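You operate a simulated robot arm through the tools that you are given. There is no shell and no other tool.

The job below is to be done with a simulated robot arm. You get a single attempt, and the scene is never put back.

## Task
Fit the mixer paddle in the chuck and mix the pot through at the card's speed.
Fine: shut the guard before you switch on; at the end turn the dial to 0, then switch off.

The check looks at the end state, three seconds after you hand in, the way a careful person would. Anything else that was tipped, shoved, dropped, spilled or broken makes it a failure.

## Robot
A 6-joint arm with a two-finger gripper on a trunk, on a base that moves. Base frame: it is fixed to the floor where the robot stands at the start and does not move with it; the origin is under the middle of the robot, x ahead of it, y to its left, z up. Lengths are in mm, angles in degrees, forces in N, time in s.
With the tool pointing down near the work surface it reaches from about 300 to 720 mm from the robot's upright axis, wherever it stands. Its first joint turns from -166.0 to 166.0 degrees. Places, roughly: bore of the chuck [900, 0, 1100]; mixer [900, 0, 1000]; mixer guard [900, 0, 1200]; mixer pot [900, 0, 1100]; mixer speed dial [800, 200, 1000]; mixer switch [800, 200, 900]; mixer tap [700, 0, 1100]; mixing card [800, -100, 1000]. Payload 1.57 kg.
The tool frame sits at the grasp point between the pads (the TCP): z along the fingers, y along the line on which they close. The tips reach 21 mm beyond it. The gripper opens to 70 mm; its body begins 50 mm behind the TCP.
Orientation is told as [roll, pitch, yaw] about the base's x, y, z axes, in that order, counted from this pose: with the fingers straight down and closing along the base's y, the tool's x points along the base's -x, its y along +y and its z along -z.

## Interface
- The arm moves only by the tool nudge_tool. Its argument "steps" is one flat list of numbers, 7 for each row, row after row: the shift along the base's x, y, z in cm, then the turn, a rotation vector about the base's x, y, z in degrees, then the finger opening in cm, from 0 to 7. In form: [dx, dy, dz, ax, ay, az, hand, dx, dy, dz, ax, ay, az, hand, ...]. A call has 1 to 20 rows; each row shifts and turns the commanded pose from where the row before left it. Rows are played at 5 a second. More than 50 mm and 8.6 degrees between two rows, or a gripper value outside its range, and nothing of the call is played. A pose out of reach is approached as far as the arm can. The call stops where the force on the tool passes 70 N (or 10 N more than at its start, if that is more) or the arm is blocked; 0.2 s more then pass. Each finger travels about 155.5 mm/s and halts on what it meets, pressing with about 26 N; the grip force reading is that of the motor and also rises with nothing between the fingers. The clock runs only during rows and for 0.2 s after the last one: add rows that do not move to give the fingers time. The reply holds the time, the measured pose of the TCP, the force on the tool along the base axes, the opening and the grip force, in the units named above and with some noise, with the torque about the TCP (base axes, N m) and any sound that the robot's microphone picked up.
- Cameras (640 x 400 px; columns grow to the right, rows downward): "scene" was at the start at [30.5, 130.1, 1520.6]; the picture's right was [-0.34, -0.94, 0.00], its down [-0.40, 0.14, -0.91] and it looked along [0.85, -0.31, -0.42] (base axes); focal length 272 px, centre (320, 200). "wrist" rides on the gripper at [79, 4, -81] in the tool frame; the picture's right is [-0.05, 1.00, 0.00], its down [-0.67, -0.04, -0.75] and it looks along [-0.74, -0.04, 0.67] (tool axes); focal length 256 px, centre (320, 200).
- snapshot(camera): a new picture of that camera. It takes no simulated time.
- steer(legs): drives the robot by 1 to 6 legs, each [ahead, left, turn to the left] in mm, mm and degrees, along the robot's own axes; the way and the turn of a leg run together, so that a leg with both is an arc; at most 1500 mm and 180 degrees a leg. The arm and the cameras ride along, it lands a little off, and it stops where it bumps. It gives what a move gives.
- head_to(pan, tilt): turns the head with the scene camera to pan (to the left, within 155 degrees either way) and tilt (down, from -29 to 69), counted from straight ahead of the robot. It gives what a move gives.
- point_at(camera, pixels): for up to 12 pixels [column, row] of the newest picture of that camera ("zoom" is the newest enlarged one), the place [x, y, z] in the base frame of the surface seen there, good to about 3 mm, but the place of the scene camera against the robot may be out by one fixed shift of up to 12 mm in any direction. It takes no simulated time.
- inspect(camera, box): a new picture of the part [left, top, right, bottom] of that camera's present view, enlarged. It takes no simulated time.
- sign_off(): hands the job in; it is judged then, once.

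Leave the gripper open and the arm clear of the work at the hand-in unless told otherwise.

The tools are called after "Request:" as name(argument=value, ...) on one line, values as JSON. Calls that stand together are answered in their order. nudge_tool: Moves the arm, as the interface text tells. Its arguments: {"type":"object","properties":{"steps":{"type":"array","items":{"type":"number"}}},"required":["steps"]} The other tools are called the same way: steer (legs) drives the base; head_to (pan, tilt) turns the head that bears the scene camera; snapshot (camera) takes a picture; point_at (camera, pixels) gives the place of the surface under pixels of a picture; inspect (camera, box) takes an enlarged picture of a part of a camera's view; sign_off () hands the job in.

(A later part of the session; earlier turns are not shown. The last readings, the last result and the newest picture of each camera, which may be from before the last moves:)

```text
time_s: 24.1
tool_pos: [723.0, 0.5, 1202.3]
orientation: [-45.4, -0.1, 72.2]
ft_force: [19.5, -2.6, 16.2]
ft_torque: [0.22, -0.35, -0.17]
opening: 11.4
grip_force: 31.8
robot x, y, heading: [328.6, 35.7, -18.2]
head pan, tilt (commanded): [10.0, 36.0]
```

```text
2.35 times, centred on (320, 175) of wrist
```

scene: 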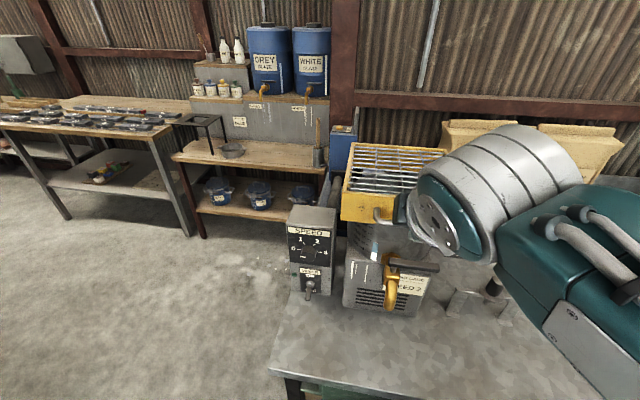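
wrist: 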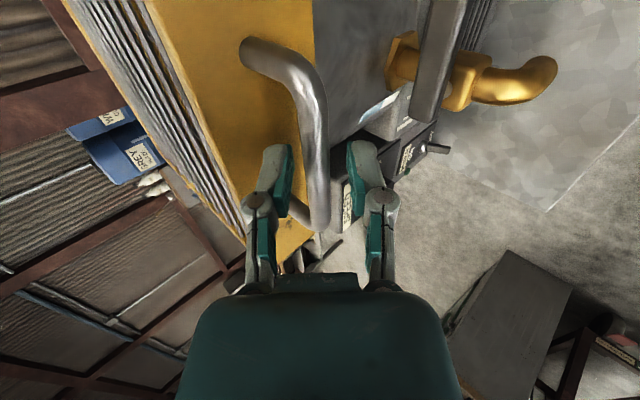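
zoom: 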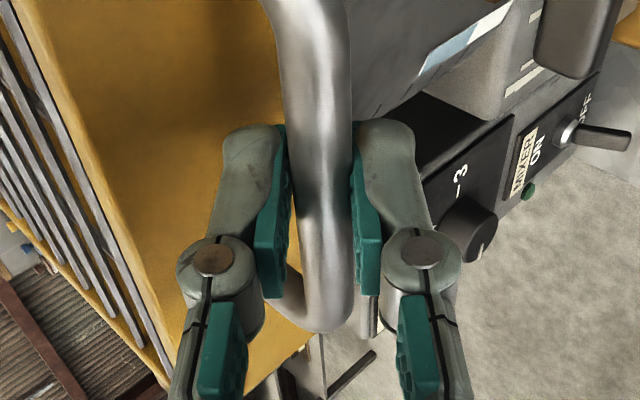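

Firm grip on the bar (11.4 mm, 32 N). The offset force shows the bar lies slightly toward +n/+z, so lifting will relieve it. I'll lift the first 10–15 mm and read the forces.

Request:
nudge_tool(steps=[0.15, -0.05, 0.5, 0, 0, 0, 0, 0.1, -0.03, 0.5, 0, 0, 0, 0, 0.1, -0.03, 0.5, 0, 0, 0, 0])

Request:
snapshot(camera="wrist")

Request:
snapshot(camera="scene")

```text
time_s: 24.9
tool_pos: [723.7, -0.1, 1215.1]
orientation: [-45.0, 0.1, 72.1]
ft_force: [-1.7, 1.2, -1.9]
ft_torque: [-0.05, 0.23, -0.54]
opening: 11.2
grip_force: 31.7
robot x, y, heading: [326.0, 34.6, -18.2]
head pan, tilt (commanded): [10.0, 36.0]
```

```text
taken
```

wrist: 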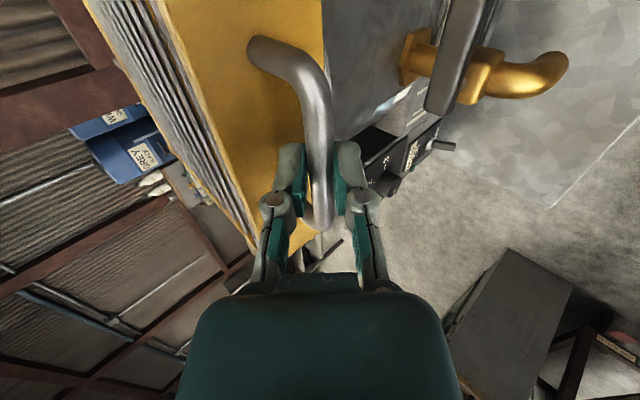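

```text
taken
```

scene: 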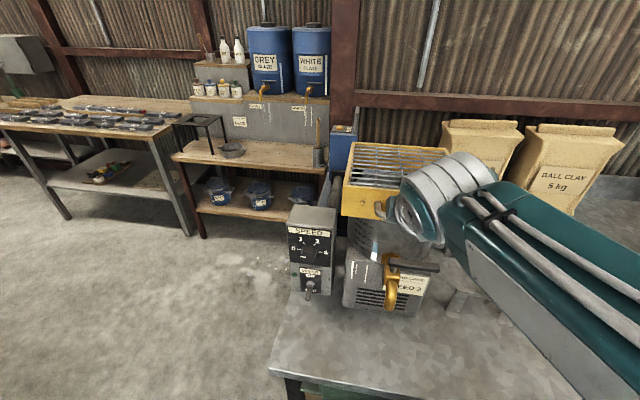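

The guard lifts freely with almost no force, which fits a rear hinge. I'll follow an arc about an assumed hinge at n 929, z 1160, in small pieces, and check forces each time.

Request:
nudge_tool(steps=[0.25, -0.08, 1.02, 0, 0, 0, 0, 0.25, -0.08, 1.01, 0, 0, 0, 0, 0.33, -0.11, 0.99, 0, 0, 0, 0, 0.34, -0.11, 0.99, 0, 0, 0, 0])

Request:
snapshot(camera="scene")

Request:
snapshot(camera="wrist")

```text
time_s: 25.9
tool_pos: [734.6, -3.6, 1256.0]
orientation: [-45.3, 0.1, 72.1]
ft_force: [-9.5, 1.5, 1.5]
ft_torque: [0.08, 0.08, -0.31]
opening: 11.7
grip_force: 31.8
robot x, y, heading: [327.9, 36.5, -17.8]
head pan, tilt (commanded): [10.0, 36.0]
```

```text
taken
```

scene: 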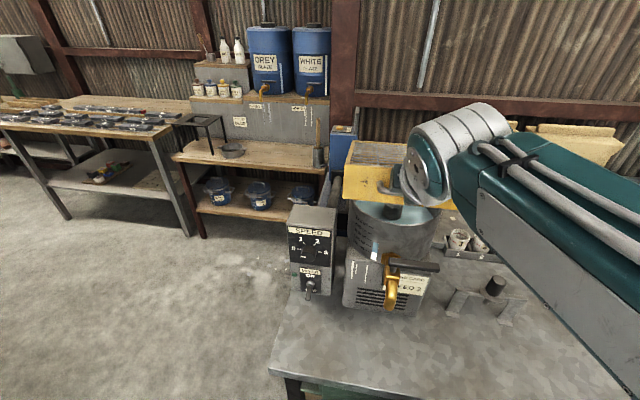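

```text
taken
```

wrist: 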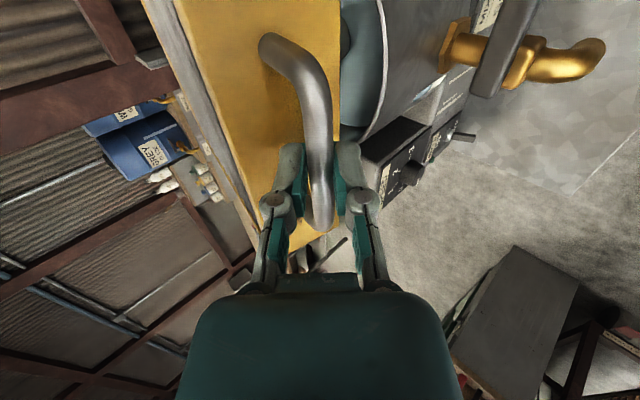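

The guard is hinged at the rear and opening, and I can see the pot beneath. The -9.5 N along n says my arc runs slightly too far forward, so I'm correcting the hinge to about z 1168. I'll continue the arc and begin levelling the hand.

Request:
nudge_tool(steps=[0.67, -0.22, 1.93, 0, 0, 0, 0, 0.92, -0.3, 1.86, 0, 0, 0, 0, 1.04, -0.34, 1.74, -1.03, -3.17, 0, 0, 1.18, -0.38, 1.63, -1.03, -3.17, 0, 0])

Request:
snapshot(camera="scene")

```text
time_s: 26.9
tool_pos: [774.1, -16.4, 1327.1]
orientation: [-52.0, 0.0, 72.2]
ft_force: [0.9, 3.4, -2.2]
ft_torque: [0.23, 0.13, 0.09]
opening: 11.1
grip_force: 32.4
robot x, y, heading: [329.8, 33.2, -17.9]
head pan, tilt (commanded): [10.0, 36.0]
```

```text
taken
```

scene: 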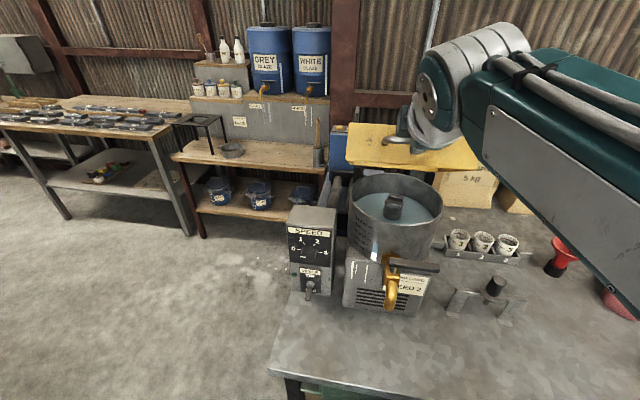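

Forces are near zero, so the arc matches the hinge well. The pot and chuck are now visible. I'll continue opening.

Request:
nudge_tool(steps=[1.32, -0.43, 1.5, -1.03, -3.17, 0, 0, 1.44, -0.47, 1.38, -1.03, -3.17, 0, 0, 1.56, -0.51, 1.23, -1.03, -3.17, 0, 0, 1.66, -0.54, 1.08, -1.03, -3.17, 0, 0])

Request:
snapshot(camera="scene")

```text
time_s: 27.9
tool_pos: [832.1, -36.7, 1380.3]
orientation: [-65.5, 0.0, 72.1]
ft_force: [-5.3, -1.4, 4.2]
ft_torque: [0.06, 0.08, 0.28]
opening: 11.2
grip_force: 31.7
robot x, y, heading: [327.4, 34.2, -18.1]
head pan, tilt (commanded): [10.0, 36.0]
```

```text
taken
```

scene: 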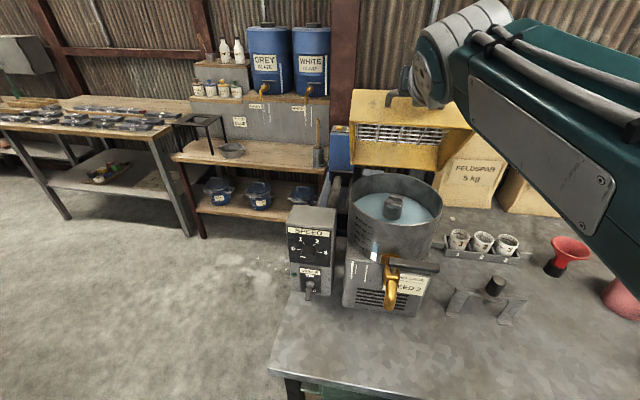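

Still low forces (about 5 N). The guard is near 55° open. I'll keep following the arc.

Request:
nudge_tool(steps=[1.75, -0.57, 0.9, -1.03, -3.17, 0, 0, 1.82, -0.59, 0.76, -1.03, -3.17, 0, 0, 1.86, -0.61, 0.59, -1.03, -3.17, 0, 0, 1.9, -0.62, 0.42, -1.03, -3.17, 0, 0])

Request:
snapshot(camera="scene")

```text
time_s: 28.9
tool_pos: [904.7, -59.4, 1408.9]
orientation: [-79.3, 0.0, 72.2]
ft_force: [-7.2, 0.0, 26.9]
ft_torque: [-0.28, -0.02, 0.2]
opening: 11.0
grip_force: 31.9
robot x, y, heading: [324.7, 33.7, -17.9]
head pan, tilt (commanded): [10.0, 36.0]
```

```text
taken
```

scene: 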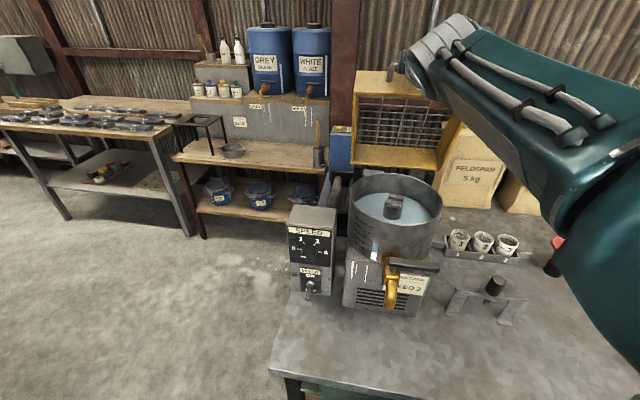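

Now +27 N in z: the bar pushes the hand up, so the true arc is a few mm higher. I'll add that and go on in two small rows.

Request:
nudge_tool(steps=[0.95, -0.3, 0.4, -0.5, -1.6, 0, 0, 0.98, -0.32, 0.2, -0.5, -1.6, 0, 0, 0.98, -0.32, 0.1, -0.5, -1.6, 0, 0, 0.98, -0.32, 0.05, -0.5, -1.6, 0, 0])

Request:
snapshot(camera="scene")

```text
time_s: 29.9
tool_pos: [943.4, -71.8, 1417.6]
orientation: [-85.9, 0.0, 72.1]
ft_force: [-4.0, 0.1, 32.1]
ft_torque: [-0.27, 0.13, -0.09]
opening: 10.8
grip_force: 32.1
robot x, y, heading: [330.4, 35.3, -18.0]
head pan, tilt (commanded): [10.0, 36.0]
```

```text
taken
```

scene: 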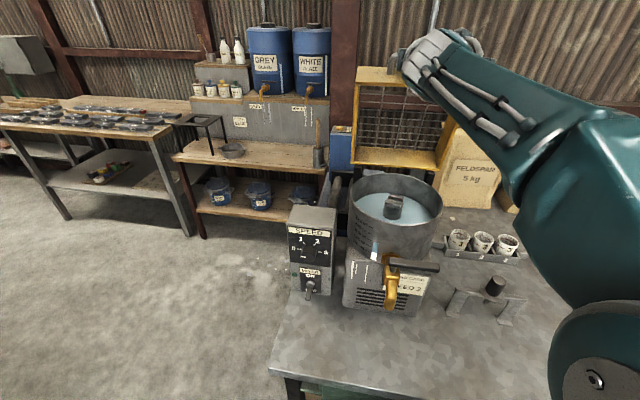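

Still +32 N up. Refitting the arc from three positions gives a hinge at n 946, z 1164, radius 256, so the guard is about 79° open. I'll correct upward 3 mm and continue past vertical.

Request:
nudge_tool(steps=[0.5, -0.16, 0.35, 0, 0, 0, 0, 0.9, -0.3, 0.05, 0, 0, 0, 0, 1.0, -0.33, 0, 0, 0, 0, 0, 1.0, -0.33, -0.05, 0, 0, 0, 0])

Request:
snapshot(camera="scene")

```text
time_s: 30.9
tool_pos: [979.3, -84.5, 1419.7]
orientation: [-85.7, 0.0, 72.1]
ft_force: [1.3, -0.6, 29.1]
ft_torque: [-0.27, 0.16, 0.29]
opening: 10.8
grip_force: 32.0
robot x, y, heading: [325.6, 36.7, -18.2]
head pan, tilt (commanded): [10.0, 36.0]
```

```text
taken
```

scene: 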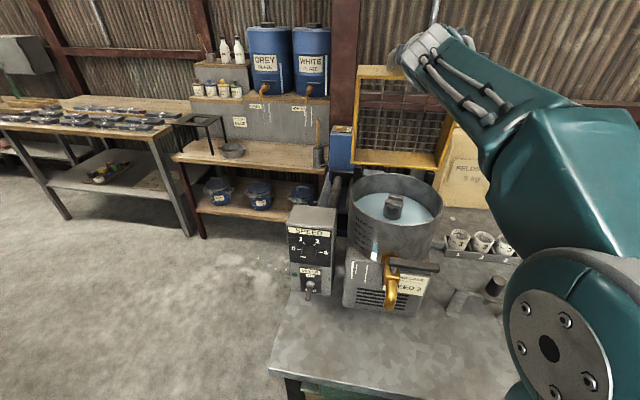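

About 88° open. I'll continue past vertical with a slightly higher path, watching for a stop (negative force along n).

Request:
nudge_tool(steps=[0.8, -0.26, 0.15, 0, 0, 0, 0, 0.8, -0.26, 0.05, 0, 0, 0, 0, 0.8, -0.26, -0.1, 0, 0, 0, 0])

Request:
snapshot(camera="scene")

```text
time_s: 31.7
tool_pos: [1003.9, -92.0, 1417.0]
orientation: [-85.4, 0.0, 72.2]
ft_force: [5.2, 0.8, 20.4]
ft_torque: [-0.29, 0.2, 0.3]
opening: 10.8
grip_force: 32.5
robot x, y, heading: [327.2, 34.9, -18.0]
head pan, tilt (commanded): [10.0, 36.0]
```

```text
taken
```

scene: 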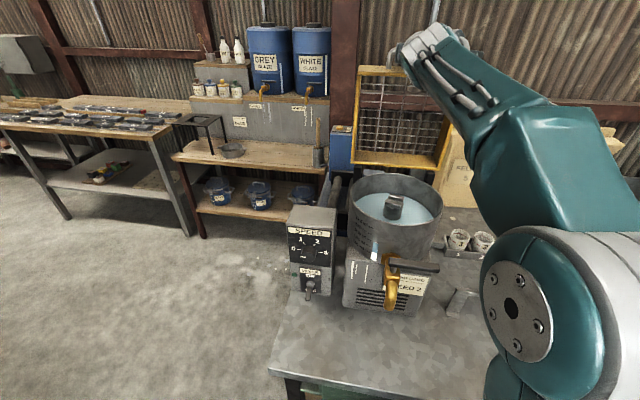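

About 93° open, and the guard now pulls gently backward, so it's past its balance point. I'll guide it on slowly until I feel the stop.

Request:
nudge_tool(steps=[0.7, -0.23, -0.12, 0, 0, 0, 0, 0.7, -0.23, -0.16, 0, 0, 0, 0, 0.7, -0.23, -0.2, 0, 0, 0, 0])

Request:
snapshot(camera="scene")

```text
time_s: 32.5
tool_pos: [1024.2, -98.2, 1414.6]
orientation: [-85.5, 0.1, 72.1]
ft_force: [5.3, -1.4, 23.8]
ft_torque: [-0.31, 0.11, 0.23]
opening: 11.0
grip_force: 32.0
robot x, y, heading: [326.7, 33.5, -17.8]
head pan, tilt (commanded): [10.0, 36.0]
```

```text
taken
```

scene: 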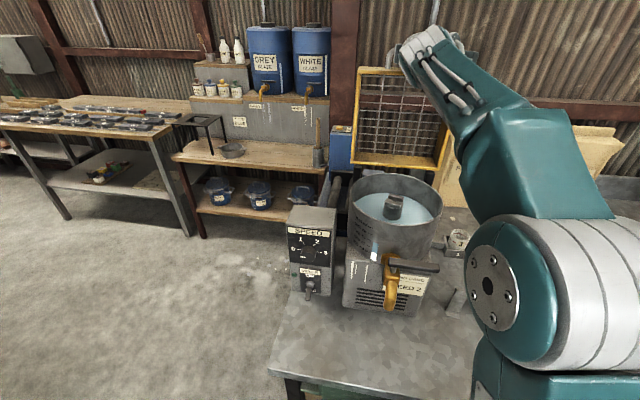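

About 98° open and still moving freely. I'll continue a little further.

Request:
nudge_tool(steps=[0.7, -0.23, -0.15, 0, 0, 0, 0, 0.7, -0.23, -0.25, 0, 0, 0, 0, 0.7, -0.23, -0.3, 0, 0, 0, 0])

Request:
snapshot(camera="scene")

Request:
snapshot(camera="wrist")

```text
time_s: 33.3
tool_pos: [1046.0, -106.7, 1407.9]
orientation: [-85.6, -0.1, 72.3]
ft_force: [8.6, -2.6, 30.4]
ft_torque: [-0.22, 0.21, 0.11]
opening: 10.7
grip_force: 32.3
robot x, y, heading: [330.1, 33.7, -17.9]
head pan, tilt (commanded): [10.0, 36.0]
```

```text
taken
```

scene: 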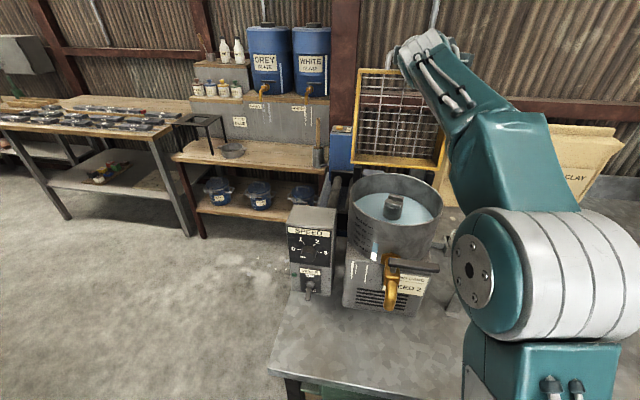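

```text
taken
```

wrist: 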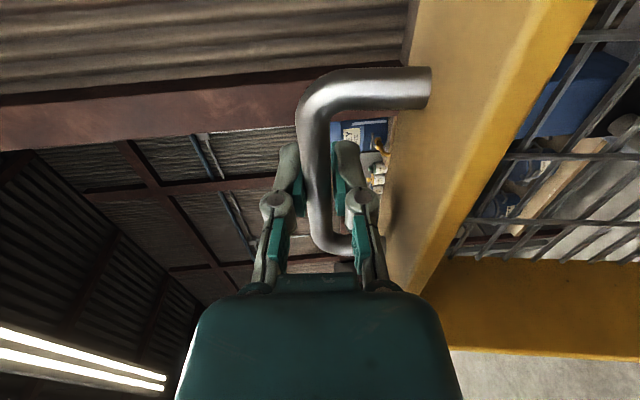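

About 103° open, and the wrist view shows the handle held and the guard leaning back. I'll go a bit more to find the stop.

Request:
nudge_tool(steps=[0.6, -0.2, -0.15, 0, 0, 0, 0, 0.6, -0.2, -0.25, 0, 0, 0, 0, 0.6, -0.2, -0.28, 0, 0, 0, 0])

Request:
snapshot(camera="wrist")

```text
time_s: 34.1
tool_pos: [1062.8, -109.9, 1403.2]
orientation: [-85.7, 0.0, 72.1]
ft_force: [-4.1, 0.1, 28.5]
ft_torque: [-0.23, 0.17, 0.82]
opening: 10.9
grip_force: 32.4
robot x, y, heading: [328.1, 36.1, -18.0]
head pan, tilt (commanded): [10.0, 36.0]
```

```text
taken
```

wrist: 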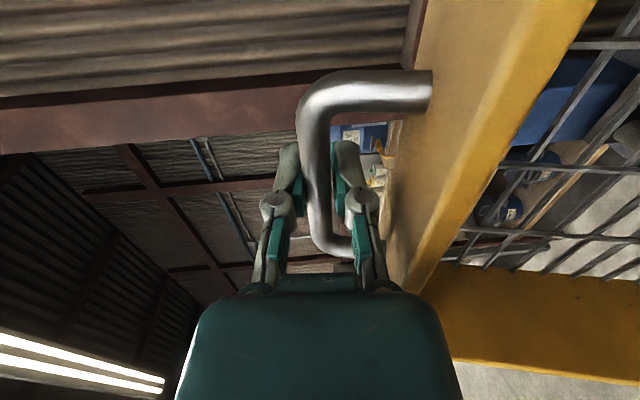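

The force along n flipped from +8.6 to about -4, which may be the stop. I'll push one tiny step to confirm.

Request:
nudge_tool(steps=[0.3, -0.1, -0.13, 0, 0, 0, 0])

```text
time_s: 34.5
tool_pos: [1061.1, -110.5, 1403.6]
orientation: [-85.8, 0.1, 72.2]
ft_force: [-26.3, 7.1, 21.5]
ft_torque: [-0.35, 0.11, -0.15]
opening: 10.9
grip_force: 31.8
robot x, y, heading: [329.5, 36.0, -17.8]
head pan, tilt (commanded): [10.0, 36.0]
```

Yes, that's the stop: -26 N with no further motion. The guard rests open past its balance point. I'll relieve the pressure, open the fingers a little, and back straight out.

Request:
nudge_tool(steps=[-0.25, 0.08, 0.2, 0, 0, 0, 0, 0, 0, 0, 0, 0, 0, 0.5, 0, 0, 0, 0, 0, 0, 1.2, 0, 0, 0, 0, 0, 0, 2.0, 0, 0, 0, 0, 0, 0, 2.6, 0, 0, 0, 0, 0, 0, 2.6])

Request:
snapshot(camera="wrist")

Request:
snapshot(camera="scene")

```text
time_s: 35.9
tool_pos: [1065.4, -111.7, 1397.1]
orientation: [-85.1, 0.0, 72.0]
ft_force: [-0.2, 3.1, 7.2]
ft_torque: [0.17, 0.28, -0.09]
opening: 23.8
grip_force: 0.1
robot x, y, heading: [325.5, 29.5, -18.0]
head pan, tilt (commanded): [10.0, 36.0]
```

```text
taken
```

wrist: 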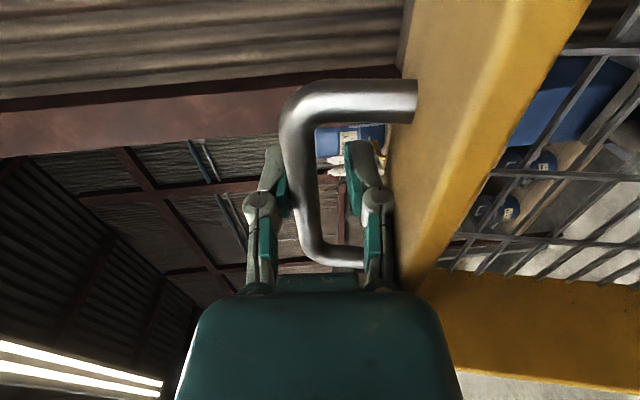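

```text
taken
```

scene: 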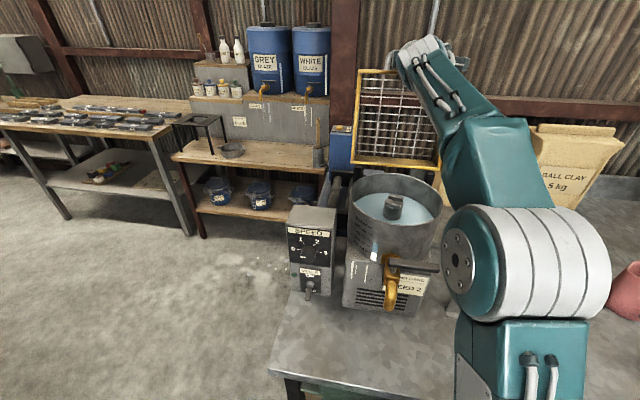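

The guard stays open by itself. The bar lies against the upper finger and the lower finger touches the guard face (7 N). I'll lift 5 mm to centre the bar, then back out along the slope of the tilted face (back and slightly up).

Request:
nudge_tool(steps=[0, 0, 0.4, 0, 0, 0, 2.6, -0.45, 0.15, 0.15, 0, 0, 0, 2.6, -0.45, 0.15, 0.15, 0, 0, 0, 2.6])

Request:
snapshot(camera="wrist")

```text
time_s: 36.7
tool_pos: [1056.5, -110.8, 1405.3]
orientation: [-85.3, 0.0, 72.1]
ft_force: [1.2, -0.4, 0.9]
ft_torque: [-0.02, 0.03, 0.0]
opening: 26.0
grip_force: 0.0
robot x, y, heading: [328.6, 35.9, -17.9]
head pan, tilt (commanded): [10.0, 36.0]
```

```text
taken
```

wrist: 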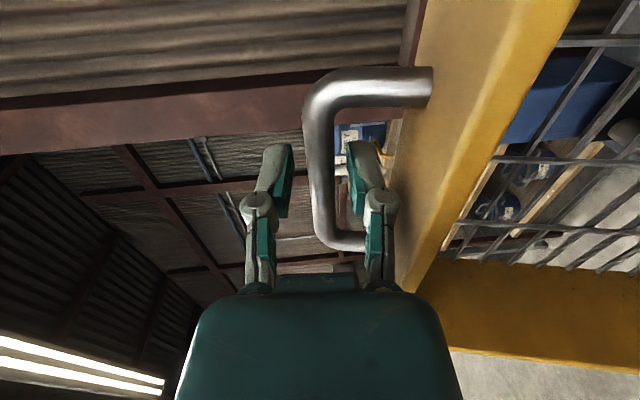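

No contact now and the bar is centred between the fingers. I'll keep backing out along the same line.

Request:
nudge_tool(steps=[-0.9, 0.29, 0.2, 0, 0, 0, 2.6, -0.9, 0.29, 0.2, 0, 0, 0, 2.6, -0.9, 0.29, 0.2, 0, 0, 0, 2.6, -0.9, 0.29, 0.2, 0, 0, 0, 2.6, -1.8, 0.58, 0.2, 0, 0, 0, 2.6])

Request:
snapshot(camera="wrist")

Request:
snapshot(camera="scene")

```text
time_s: 37.9
tool_pos: [1001.7, -92.5, 1415.7]
orientation: [-85.3, 0.0, 72.0]
ft_force: [0.1, 0.7, -0.9]
ft_torque: [0.01, -0.06, 0.0]
opening: 26.0
grip_force: 0.0
robot x, y, heading: [324.0, 29.9, -17.9]
head pan, tilt (commanded): [10.0, 36.0]
```

```text
taken
```

wrist: 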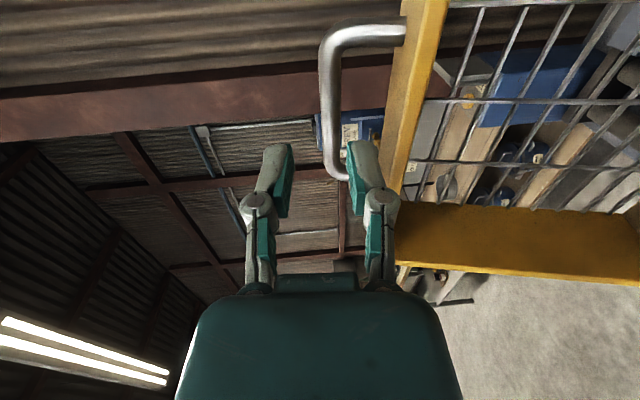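

```text
taken
```

scene: 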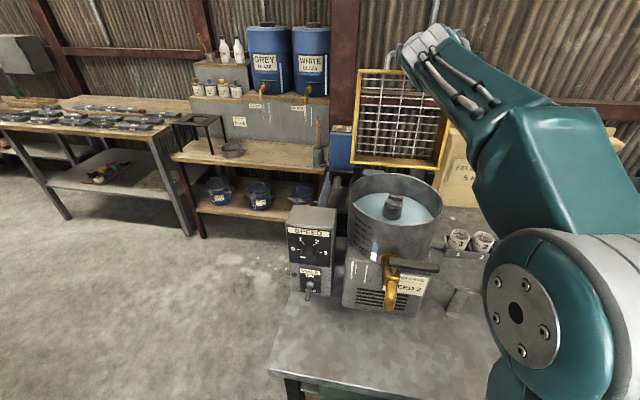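

The hand is clear of the handle and the guard stays up. I'll look closely at the chuck in the pot from the scene camera.

Request:
inspect(camera="scene", box=[340, 165, 450, 260])

Request:
point_at(camera="zoom", pixels=[[320, 130], [300, 160], [340, 160], [320, 210], [150, 160], [500, 160], [320, 50], [200, 200], [450, 200], [305, 250], [280, 300]])

```text
4.21 times, centred on (395, 212) of scene
```

zoom: 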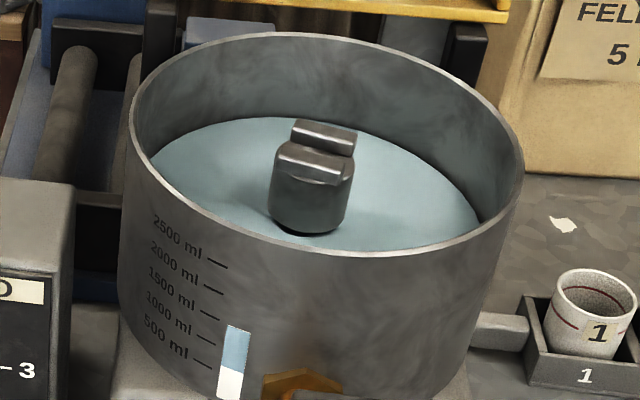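

```text
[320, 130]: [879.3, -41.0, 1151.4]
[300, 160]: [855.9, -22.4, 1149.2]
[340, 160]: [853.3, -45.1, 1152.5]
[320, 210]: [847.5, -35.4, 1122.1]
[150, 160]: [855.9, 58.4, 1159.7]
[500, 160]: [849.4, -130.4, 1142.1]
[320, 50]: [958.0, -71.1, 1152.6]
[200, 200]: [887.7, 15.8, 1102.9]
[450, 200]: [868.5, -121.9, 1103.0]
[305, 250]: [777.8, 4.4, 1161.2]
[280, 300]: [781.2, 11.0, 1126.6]
```

The chuck is a round hub with two raised lugs in front and behind, leaving a slot along the bench direction with the bore in the middle. The paddle may have a matching cross key, so I need a close look at it. I'll retreat the arm straight back, then turn the hand down.

Request:
nudge_tool(steps=[-3.33, 1.08, 0, 0, 0, 0, 3, -3.33, 1.08, 0, 0, 0, 0, 4, -3.33, 1.08, 0, 0, 0, 0, 5, -3.33, 1.08, 0, 0, 0, 0, 6, -3.33, 1.08, 0, 0, 0, 0, 7, -3.33, 1.08, 0, 0, 0, 0, 7, -3.33, 1.08, 0, 0, 0, 0, 7, -3.33, 1.08, 0, 0, 0, 0, 7, 0, 0, -1, 2.32, 7.13, 0, 7, 0, 0, -1, 2.32, 7.13, 0, 7, 0, 0, -1, 2.32, 7.13, 0, 7, 0, 0, -1, 2.32, 7.13, 0, 7, 0, 0, -1, 2.32, 7.13, 0, 7, 0, 0, -1, 2.32, 7.13, 0, 7, 0, 0, -1, 2.32, 7.13, 0, 7, 0, 0, -1, 2.32, 7.13, 0, 7, 0, 0, -1, 2.32, 7.13, 0, 7, 0, 0, -1, 2.32, 7.13, 0, 7, 0, 0, -1, 2.32, 7.13, 0, 7, 0, 0, -0.5, 0.86, 2.66, 0, 7])

Request:
snapshot(camera="wrist")

Request:
snapshot(camera="scene")

```text
time_s: 42.1
tool_pos: [736.1, -4.8, 1300.2]
orientation: [0.1, -0.1, 72.0]
ft_force: [0.0, 0.0, -0.2]
ft_torque: [0.0, 0.01, 0.02]
opening: 69.9
grip_force: 0.0
robot x, y, heading: [327.2, 32.5, -18.1]
head pan, tilt (commanded): [10.0, 36.0]
```

```text
taken
```

wrist: 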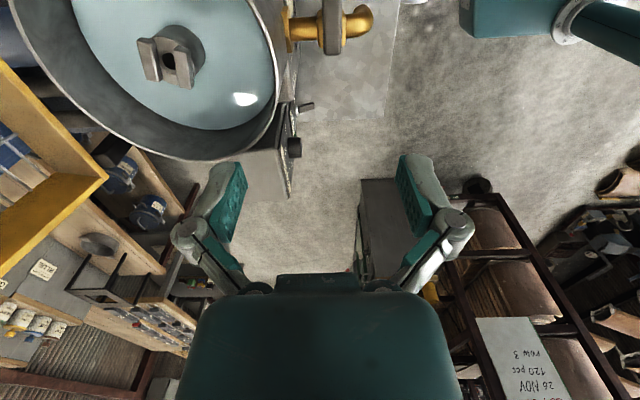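

```text
taken
```

scene: 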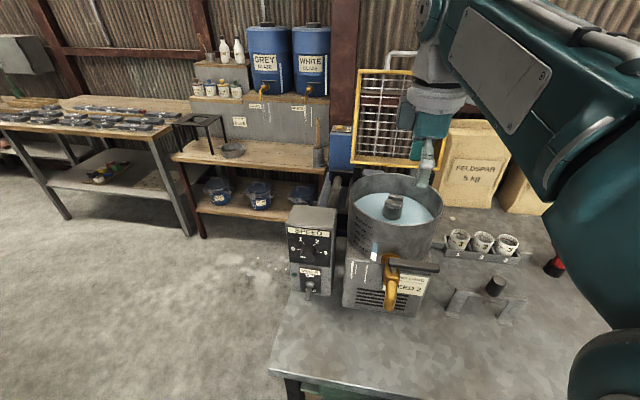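

The wrist camera now sees the chuck from above at (170,58), with the bore between two lugs. I'll enlarge it and measure.

Request:
inspect(camera="wrist", box=[120, 10, 230, 105])

Request:
point_at(camera="zoom", pixels=[[190, 130], [190, 90], [290, 130], [170, 215], [300, 215], [245, 150], [240, 205], [145, 100], [280, 195], [370, 145], [270, 80], [240, 170]])

```text
4.21 times, centred on (175, 58) of wrist
```

zoom: 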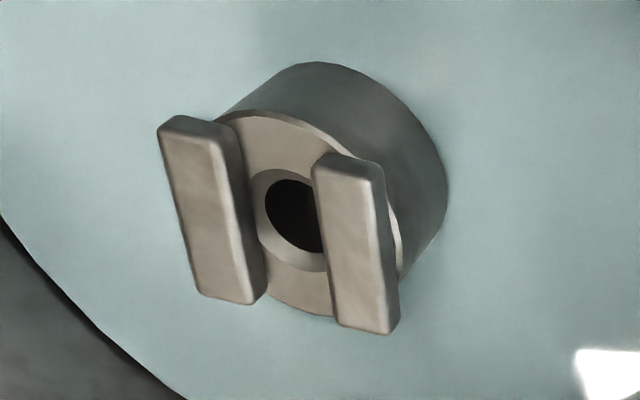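

```text
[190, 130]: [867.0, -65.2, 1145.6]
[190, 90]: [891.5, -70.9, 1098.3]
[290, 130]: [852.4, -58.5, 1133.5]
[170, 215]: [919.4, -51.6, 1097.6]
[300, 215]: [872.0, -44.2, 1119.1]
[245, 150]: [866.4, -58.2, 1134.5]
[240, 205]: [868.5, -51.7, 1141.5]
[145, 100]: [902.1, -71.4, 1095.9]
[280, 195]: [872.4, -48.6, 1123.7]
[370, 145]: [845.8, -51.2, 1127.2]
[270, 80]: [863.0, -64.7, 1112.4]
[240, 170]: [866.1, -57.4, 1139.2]
```

The chuck has two parallel rails about 11 mm high on the hub with a slot between them across the bore. I'll measure the rails' ends to get the slot direction.

Request:
point_at(camera="zoom", pixels=[[195, 140], [205, 190], [215, 240], [228, 290], [345, 180], [352, 220], [360, 265], [368, 315], [240, 135], [290, 285], [262, 205], [262, 235]])

Request:
point_at(camera="wrist", pixels=[[240, 150], [130, 140], [275, 60], [200, 158], [60, 80], [240, 30], [120, 100]])

```text
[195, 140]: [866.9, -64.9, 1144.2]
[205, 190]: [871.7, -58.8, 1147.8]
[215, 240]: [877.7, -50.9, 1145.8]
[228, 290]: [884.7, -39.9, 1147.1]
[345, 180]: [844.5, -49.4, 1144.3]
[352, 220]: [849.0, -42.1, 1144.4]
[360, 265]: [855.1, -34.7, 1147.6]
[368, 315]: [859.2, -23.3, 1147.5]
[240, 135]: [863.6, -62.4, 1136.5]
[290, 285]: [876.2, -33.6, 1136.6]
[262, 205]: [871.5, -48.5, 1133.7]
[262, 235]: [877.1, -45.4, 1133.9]
```

```text
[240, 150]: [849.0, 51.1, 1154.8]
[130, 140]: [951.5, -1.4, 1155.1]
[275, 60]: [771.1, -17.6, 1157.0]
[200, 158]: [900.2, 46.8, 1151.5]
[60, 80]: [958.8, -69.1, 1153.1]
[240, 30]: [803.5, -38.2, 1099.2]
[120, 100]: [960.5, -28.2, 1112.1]
```

The bore centre comes out at (863.5,-45.5), matching the pot rim centre, with the hub top at z 1134 and the slot pointing about 56° in base axes. Next I'll move right to view the paddle up close.

Request:
nudge_tool(steps=[-0.62, -1.87, 0, 0, 0, -7.5, 7, -0.62, -1.87, 0, 0, 0, -7.5, 7, -0.62, -1.87, 0, 0, 0, -7.5, 7, -0.62, -1.87, 0, 0, 0, -7.5, 7, -0.62, -1.87, 0, 0, 0, -7.5, 7, -0.62, -1.87, 0, 0, 0, -7.5, 7, -0.62, -1.87, -2.8, 0, 0, -7.5, 7, -0.62, -1.87, -2.8, 0, 0, -7.5, 7, -0.62, -1.87, -2.8, 0, 0, -7.5, 7, -0.62, -1.87, -2.8, 0, 0, -7.5, 7, -0.62, -1.87, -2.8, 0, 0, -7.5, 7, -0.62, -1.87, -2.8, 0, 0, -7.5, 7])

Request:
snapshot(camera="wrist")

Request:
snapshot(camera="scene")

```text
time_s: 44.7
tool_pos: [661.9, -231.0, 1133.1]
orientation: [-0.1, -0.1, -18.2]
ft_force: [0.2, 0.0, -0.6]
ft_torque: [0.0, -0.01, 0.0]
opening: 69.9
grip_force: 0.1
robot x, y, heading: [328.8, 34.7, -17.9]
head pan, tilt (commanded): [10.0, 36.0]
```

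```text
taken
```

wrist: 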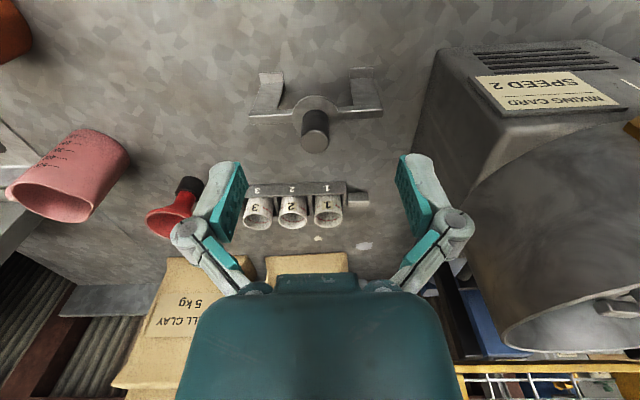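

```text
taken
```

scene: 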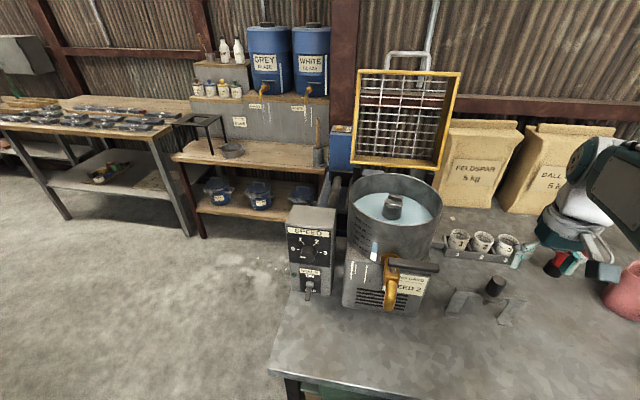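

The paddle and stand are clear at wrist (314,120). I'll enlarge and measure.

Request:
inspect(camera="wrist", box=[240, 60, 390, 160])

Request:
point_at(camera="zoom", pixels=[[310, 330], [310, 290], [290, 250], [330, 250], [315, 200], [245, 190], [375, 190], [310, 160], [150, 205], [500, 200], [110, 60], [510, 50]])

Request:
inspect(camera="scene", box=[440, 260, 540, 330])

```text
4.00 times, centred on (315, 110) of wrist
```

zoom: 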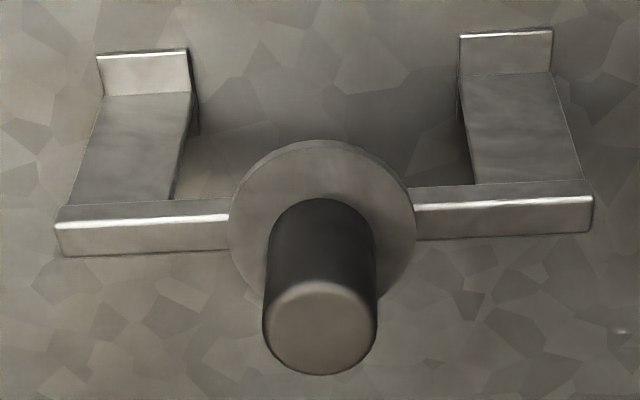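

```text
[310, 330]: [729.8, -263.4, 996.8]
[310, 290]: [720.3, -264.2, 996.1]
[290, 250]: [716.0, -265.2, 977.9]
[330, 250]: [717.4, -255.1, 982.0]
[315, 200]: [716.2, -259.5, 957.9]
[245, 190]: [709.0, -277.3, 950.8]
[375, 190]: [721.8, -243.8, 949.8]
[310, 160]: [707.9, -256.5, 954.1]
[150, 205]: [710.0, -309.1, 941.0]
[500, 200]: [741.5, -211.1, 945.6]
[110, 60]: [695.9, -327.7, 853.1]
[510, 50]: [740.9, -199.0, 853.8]
```

```text
5.71 times, centred on (490, 295) of scene
```

zoom: 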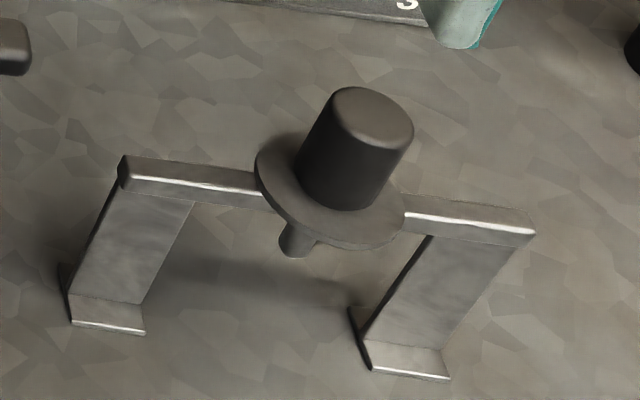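

The paddle's grip runs z 953–997 and the disc rests on the stand bar. I'll measure the disc rim and grip outline to get the axis.

Request:
inspect(camera="wrist", box=[240, 60, 390, 160])

Request:
point_at(camera="zoom", pixels=[[236, 225], [410, 220], [322, 146], [258, 280], [400, 265], [320, 325], [285, 330], [355, 325], [320, 295], [320, 360], [260, 165], [385, 165]])

```text
4.00 times, centred on (315, 110) of wrist
```

zoom: 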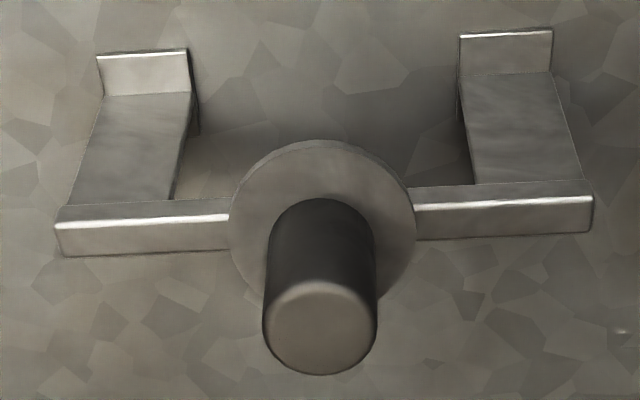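

```text
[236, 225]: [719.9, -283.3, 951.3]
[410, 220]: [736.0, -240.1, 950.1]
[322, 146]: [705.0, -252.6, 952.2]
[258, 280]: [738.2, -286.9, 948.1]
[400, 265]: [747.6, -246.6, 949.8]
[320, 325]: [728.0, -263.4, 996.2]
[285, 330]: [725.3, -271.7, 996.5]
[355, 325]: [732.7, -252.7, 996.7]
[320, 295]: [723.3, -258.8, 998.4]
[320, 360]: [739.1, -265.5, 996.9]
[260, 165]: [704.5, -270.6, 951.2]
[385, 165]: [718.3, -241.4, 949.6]
```

The paddle axis is at (728.5,-263), with a 28 mm grip and a 48 mm disc at z 951. I'll move directly above it with the fingers open, then check alignment.

Request:
nudge_tool(steps=[2.22, -1.07, -2.43, 0, 0, 0, 7, 2.22, -1.07, -2.43, 0, 0, 0, 7, 2.22, -1.06, -2.43, 0, 0, 0, 7])

Request:
snapshot(camera="wrist")

Request:
point_at(camera="wrist", pixels=[[320, 145], [310, 150], [330, 150], [320, 130], [320, 120]])

```text
time_s: 45.5
tool_pos: [728.9, -262.9, 1061.1]
orientation: [-0.1, -0.1, -18.0]
ft_force: [0.2, -0.2, -0.4]
ft_torque: [0.03, -0.01, 0.02]
opening: 69.9
grip_force: 0.1
robot x, y, heading: [328.0, 32.7, -17.9]
head pan, tilt (commanded): [10.0, 36.0]
```

```text
taken
```

wrist: 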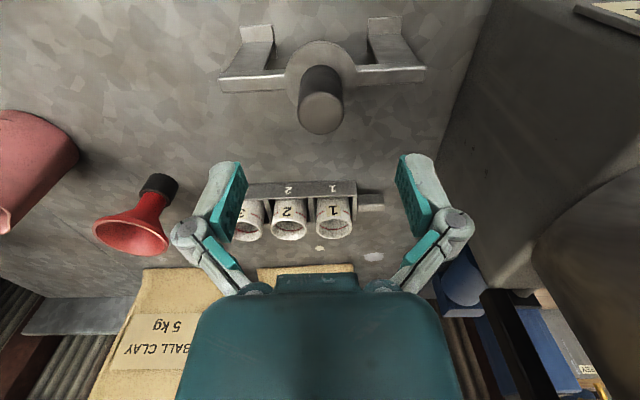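

```text
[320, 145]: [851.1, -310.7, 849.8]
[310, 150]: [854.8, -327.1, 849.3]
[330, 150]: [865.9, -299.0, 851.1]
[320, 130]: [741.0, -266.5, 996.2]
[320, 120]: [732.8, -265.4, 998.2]
```

The grip top is near wrist (321,114). I'll enlarge to refine its centre.

Request:
inspect(camera="wrist", box=[270, 30, 375, 140])

Request:
point_at(camera="zoom", pixels=[[320, 300], [260, 300], [390, 295], [322, 260], [322, 350], [215, 150], [420, 140], [310, 45]])

```text
3.64 times, centred on (322, 85) of wrist
```

zoom: 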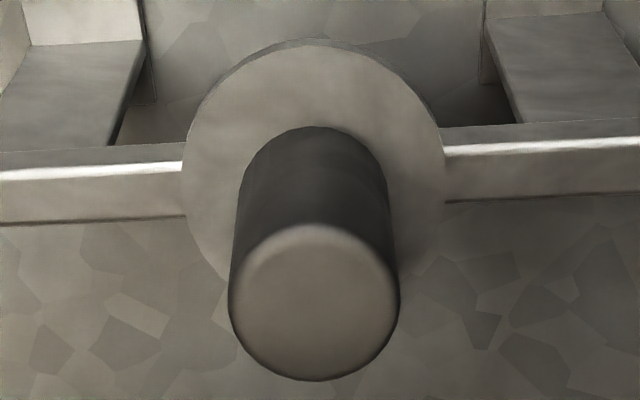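

```text
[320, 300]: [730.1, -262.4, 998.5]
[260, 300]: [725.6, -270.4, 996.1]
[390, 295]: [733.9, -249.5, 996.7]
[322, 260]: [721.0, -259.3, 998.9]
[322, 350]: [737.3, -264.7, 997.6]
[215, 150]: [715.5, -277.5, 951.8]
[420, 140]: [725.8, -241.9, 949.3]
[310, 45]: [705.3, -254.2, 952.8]
```

The axis is at (729.7,-263), within 1 mm of the hand. I'll descend to grip height (z 982), which keeps the tips above the disc.

Request:
nudge_tool(steps=[0.05, 0, -2, 0, 0, 0, 7, 0, 0, -2, 0, 0, 0, 7, 0, 0, -2, 0, 0, 0, 7, 0, 0, -1.8, 0, 0, 0, 7])

Request:
snapshot(camera="wrist")

```text
time_s: 46.5
tool_pos: [728.5, -263.5, 981.4]
orientation: [-0.2, 0.0, -18.0]
ft_force: [0.3, -0.6, -0.3]
ft_torque: [0.03, 0.0, -0.03]
opening: 70.0
grip_force: 0.1
robot x, y, heading: [328.8, 36.2, -18.0]
head pan, tilt (commanded): [10.0, 36.0]
```

```text
taken
```

wrist: 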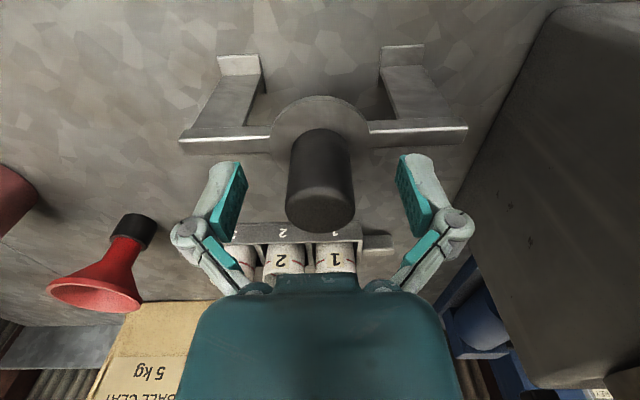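

The grip is centred between the fingers. I'll close on it.

Request:
nudge_tool(steps=[0, 0, 0, 0, 0, 0, 5, 0, 0, 0, 0, 0, 0, 3.5, 0, 0, 0, 0, 0, 0, 2.6, 0, 0, 0, 0, 0, 0, 1.5, 0, 0, 0, 0, 0, 0, 1.0])

Request:
snapshot(camera="wrist")

```text
time_s: 47.7
tool_pos: [727.4, -262.2, 980.8]
orientation: [-0.1, -0.2, -17.9]
ft_force: [-0.2, -0.4, 0.2]
ft_torque: [0.02, 0.02, -0.01]
opening: 30.1
grip_force: 26.3
robot x, y, heading: [331.0, 37.7, -18.0]
head pan, tilt (commanded): [10.0, 36.0]
```

```text
taken
```

wrist: 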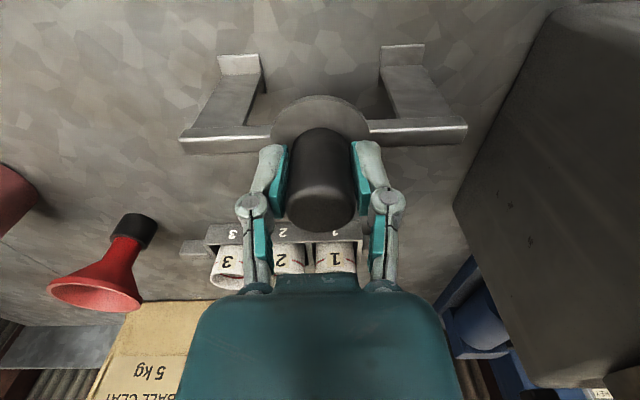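

Gripped at 30 mm with 26 N. I'll lift straight up, first slowly, to clear the shaft from the stand.

Request:
nudge_tool(steps=[0, 0, 0.5, 0, 0, 0, 1, 0, 0, 1, 0, 0, 0, 1, 0, 0, 1, 0, 0, 0, 1, 0, 0, 1, 0, 0, 0, 1])

Request:
snapshot(camera="wrist")

Request:
snapshot(camera="scene")

Request:
inspect(camera="scene", box=[440, 220, 560, 330])

```text
time_s: 48.7
tool_pos: [727.7, -262.9, 1017.7]
orientation: [-0.1, -0.1, -18.0]
ft_force: [0.2, -0.2, -4.6]
ft_torque: [0.02, 0.02, -0.04]
opening: 29.6
grip_force: 26.0
robot x, y, heading: [330.2, 33.2, -18.1]
head pan, tilt (commanded): [10.0, 36.0]
```

```text
taken
```

wrist: 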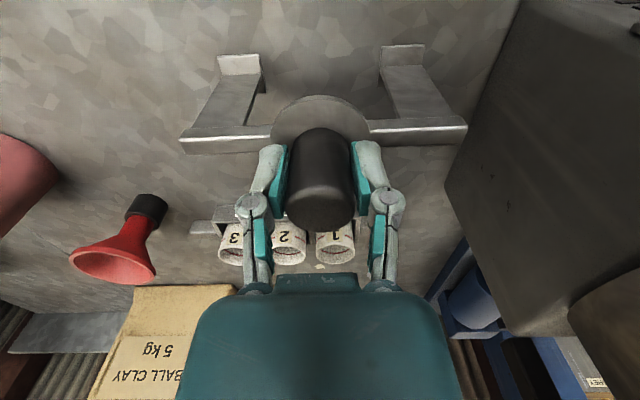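

```text
taken
```

scene: 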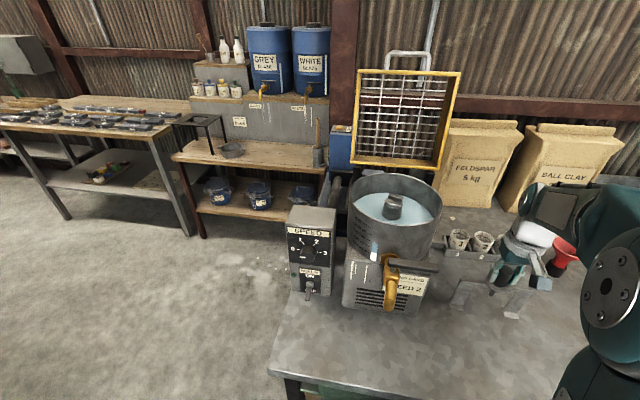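

```text
3.64 times, centred on (500, 275) of scene
```

zoom: 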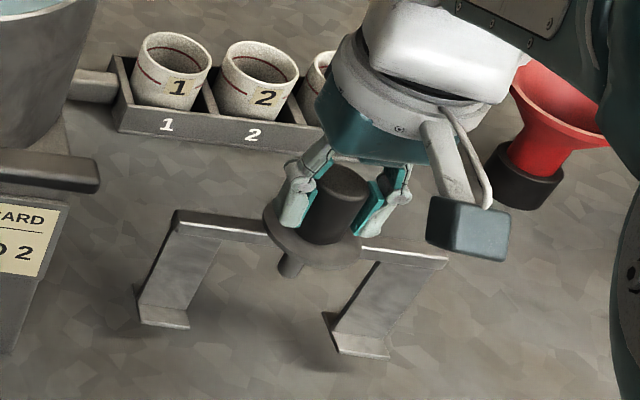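

Important: in the wrist view the "stand" came up together with the grip and did not change in the picture. So the whole bridge is the paddle: grip, disc, shank, crossbar and two blades (4.6 N in all). The crossbar must fit the chuck's slot with the shank in the bore. I'll enlarge it for its dimensions.

Request:
inspect(camera="wrist", box=[170, 30, 480, 170])

Request:
point_at(camera="zoom", pixels=[[35, 215], [35, 240], [605, 205], [605, 180], [140, 75], [480, 60], [180, 190], [470, 180], [180, 215], [470, 205], [100, 200], [550, 185]])

```text
2.06 times, centred on (325, 100) of wrist
```

zoom: 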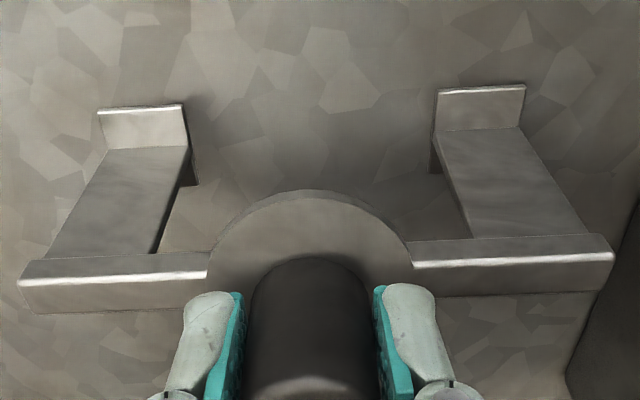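

```text
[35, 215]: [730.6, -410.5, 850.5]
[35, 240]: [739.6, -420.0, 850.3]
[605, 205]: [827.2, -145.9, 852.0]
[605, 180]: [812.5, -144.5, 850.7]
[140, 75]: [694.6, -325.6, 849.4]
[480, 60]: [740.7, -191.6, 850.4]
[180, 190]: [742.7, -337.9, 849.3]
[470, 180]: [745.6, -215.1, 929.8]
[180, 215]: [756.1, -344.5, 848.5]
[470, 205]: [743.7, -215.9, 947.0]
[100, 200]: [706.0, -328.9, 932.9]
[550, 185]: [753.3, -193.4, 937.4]
```

The enlarged picture covers a taller area than I assumed. I'll point again at the bar, blades and feet.

Request:
point_at(camera="zoom", pixels=[[60, 265], [60, 295], [180, 285], [180, 262], [450, 250], [450, 280], [580, 245], [580, 275], [140, 120], [480, 105], [120, 200], [510, 180]])

```text
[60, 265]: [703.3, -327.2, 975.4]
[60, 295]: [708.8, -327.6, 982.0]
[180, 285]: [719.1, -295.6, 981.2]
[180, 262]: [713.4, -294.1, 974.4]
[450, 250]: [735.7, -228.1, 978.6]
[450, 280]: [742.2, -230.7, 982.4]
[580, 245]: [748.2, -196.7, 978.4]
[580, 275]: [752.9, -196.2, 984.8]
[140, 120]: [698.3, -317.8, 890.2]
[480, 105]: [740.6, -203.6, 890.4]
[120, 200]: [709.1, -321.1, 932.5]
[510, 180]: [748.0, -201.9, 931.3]
```

The blade feet hang 127.5 mm below the TCP and the bar top 36 mm below it. The bar is about 14 mm wide against a slot of about 17 mm. To clear the pot rim (z 1154) I need the TCP at about 1305, so I'll lift straight up here.

Request:
nudge_tool(steps=[0, 0, 2, 0, 0, 0, 1, 0, 0, 3, 0, 0, 0, 1, 0, 0, 3, 0, 0, 0, 1, 0, 0, 3, 0, 0, 0, 1, 0, 0, 3, 0, 0, 0, 1, 0, 0, 3, 0, 0, 0, 1, 0, 0, 3, 0, 0, 0, 1, 0, 0, 3, 0, 0, 0, 1, 0, 0, 3, 0, 0, 0, 1, 0, 0, 2.7, 0, 0, 0, 1])

Request:
snapshot(camera="wrist")

Request:
head_to(pan=0, tilt=65)

Request:
snapshot(camera="scene")

```text
time_s: 50.9
tool_pos: [727.9, -262.1, 1303.6]
orientation: [-0.1, -0.1, -18.0]
ft_force: [0.1, 0.4, -3.3]
ft_torque: [0.04, 0.0, 0.01]
opening: 29.7
grip_force: 26.1
robot x, y, heading: [329.1, 33.5, -18.1]
head pan, tilt (commanded): [10.0, 36.0]
```

```text
taken
```

wrist: 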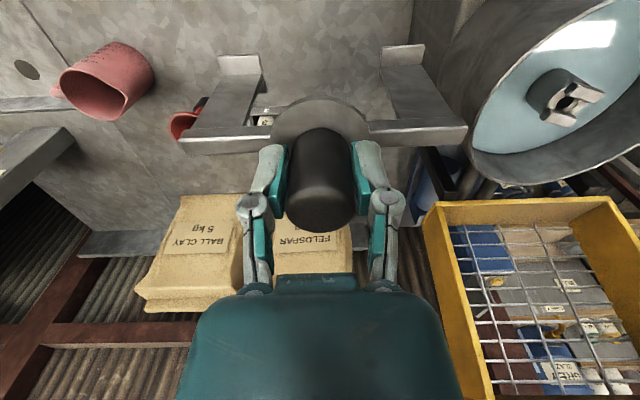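

```text
time_s: 51.8
tool_pos: [727.5, -261.9, 1304.0]
orientation: [-0.1, -0.1, -18.0]
ft_force: [-0.4, 0.6, -3.8]
ft_torque: [0.03, 0.06, 0.01]
opening: 29.6
grip_force: 26.1
robot x, y, heading: [326.5, 38.5, -18.1]
head pan, tilt (commanded): [0.0, 65.0]
```

```text
taken
```

scene: 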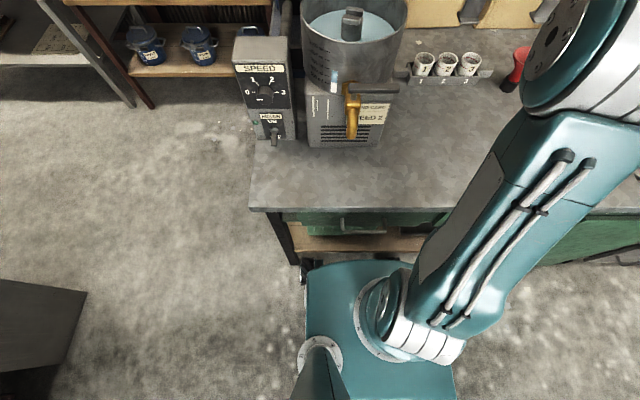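

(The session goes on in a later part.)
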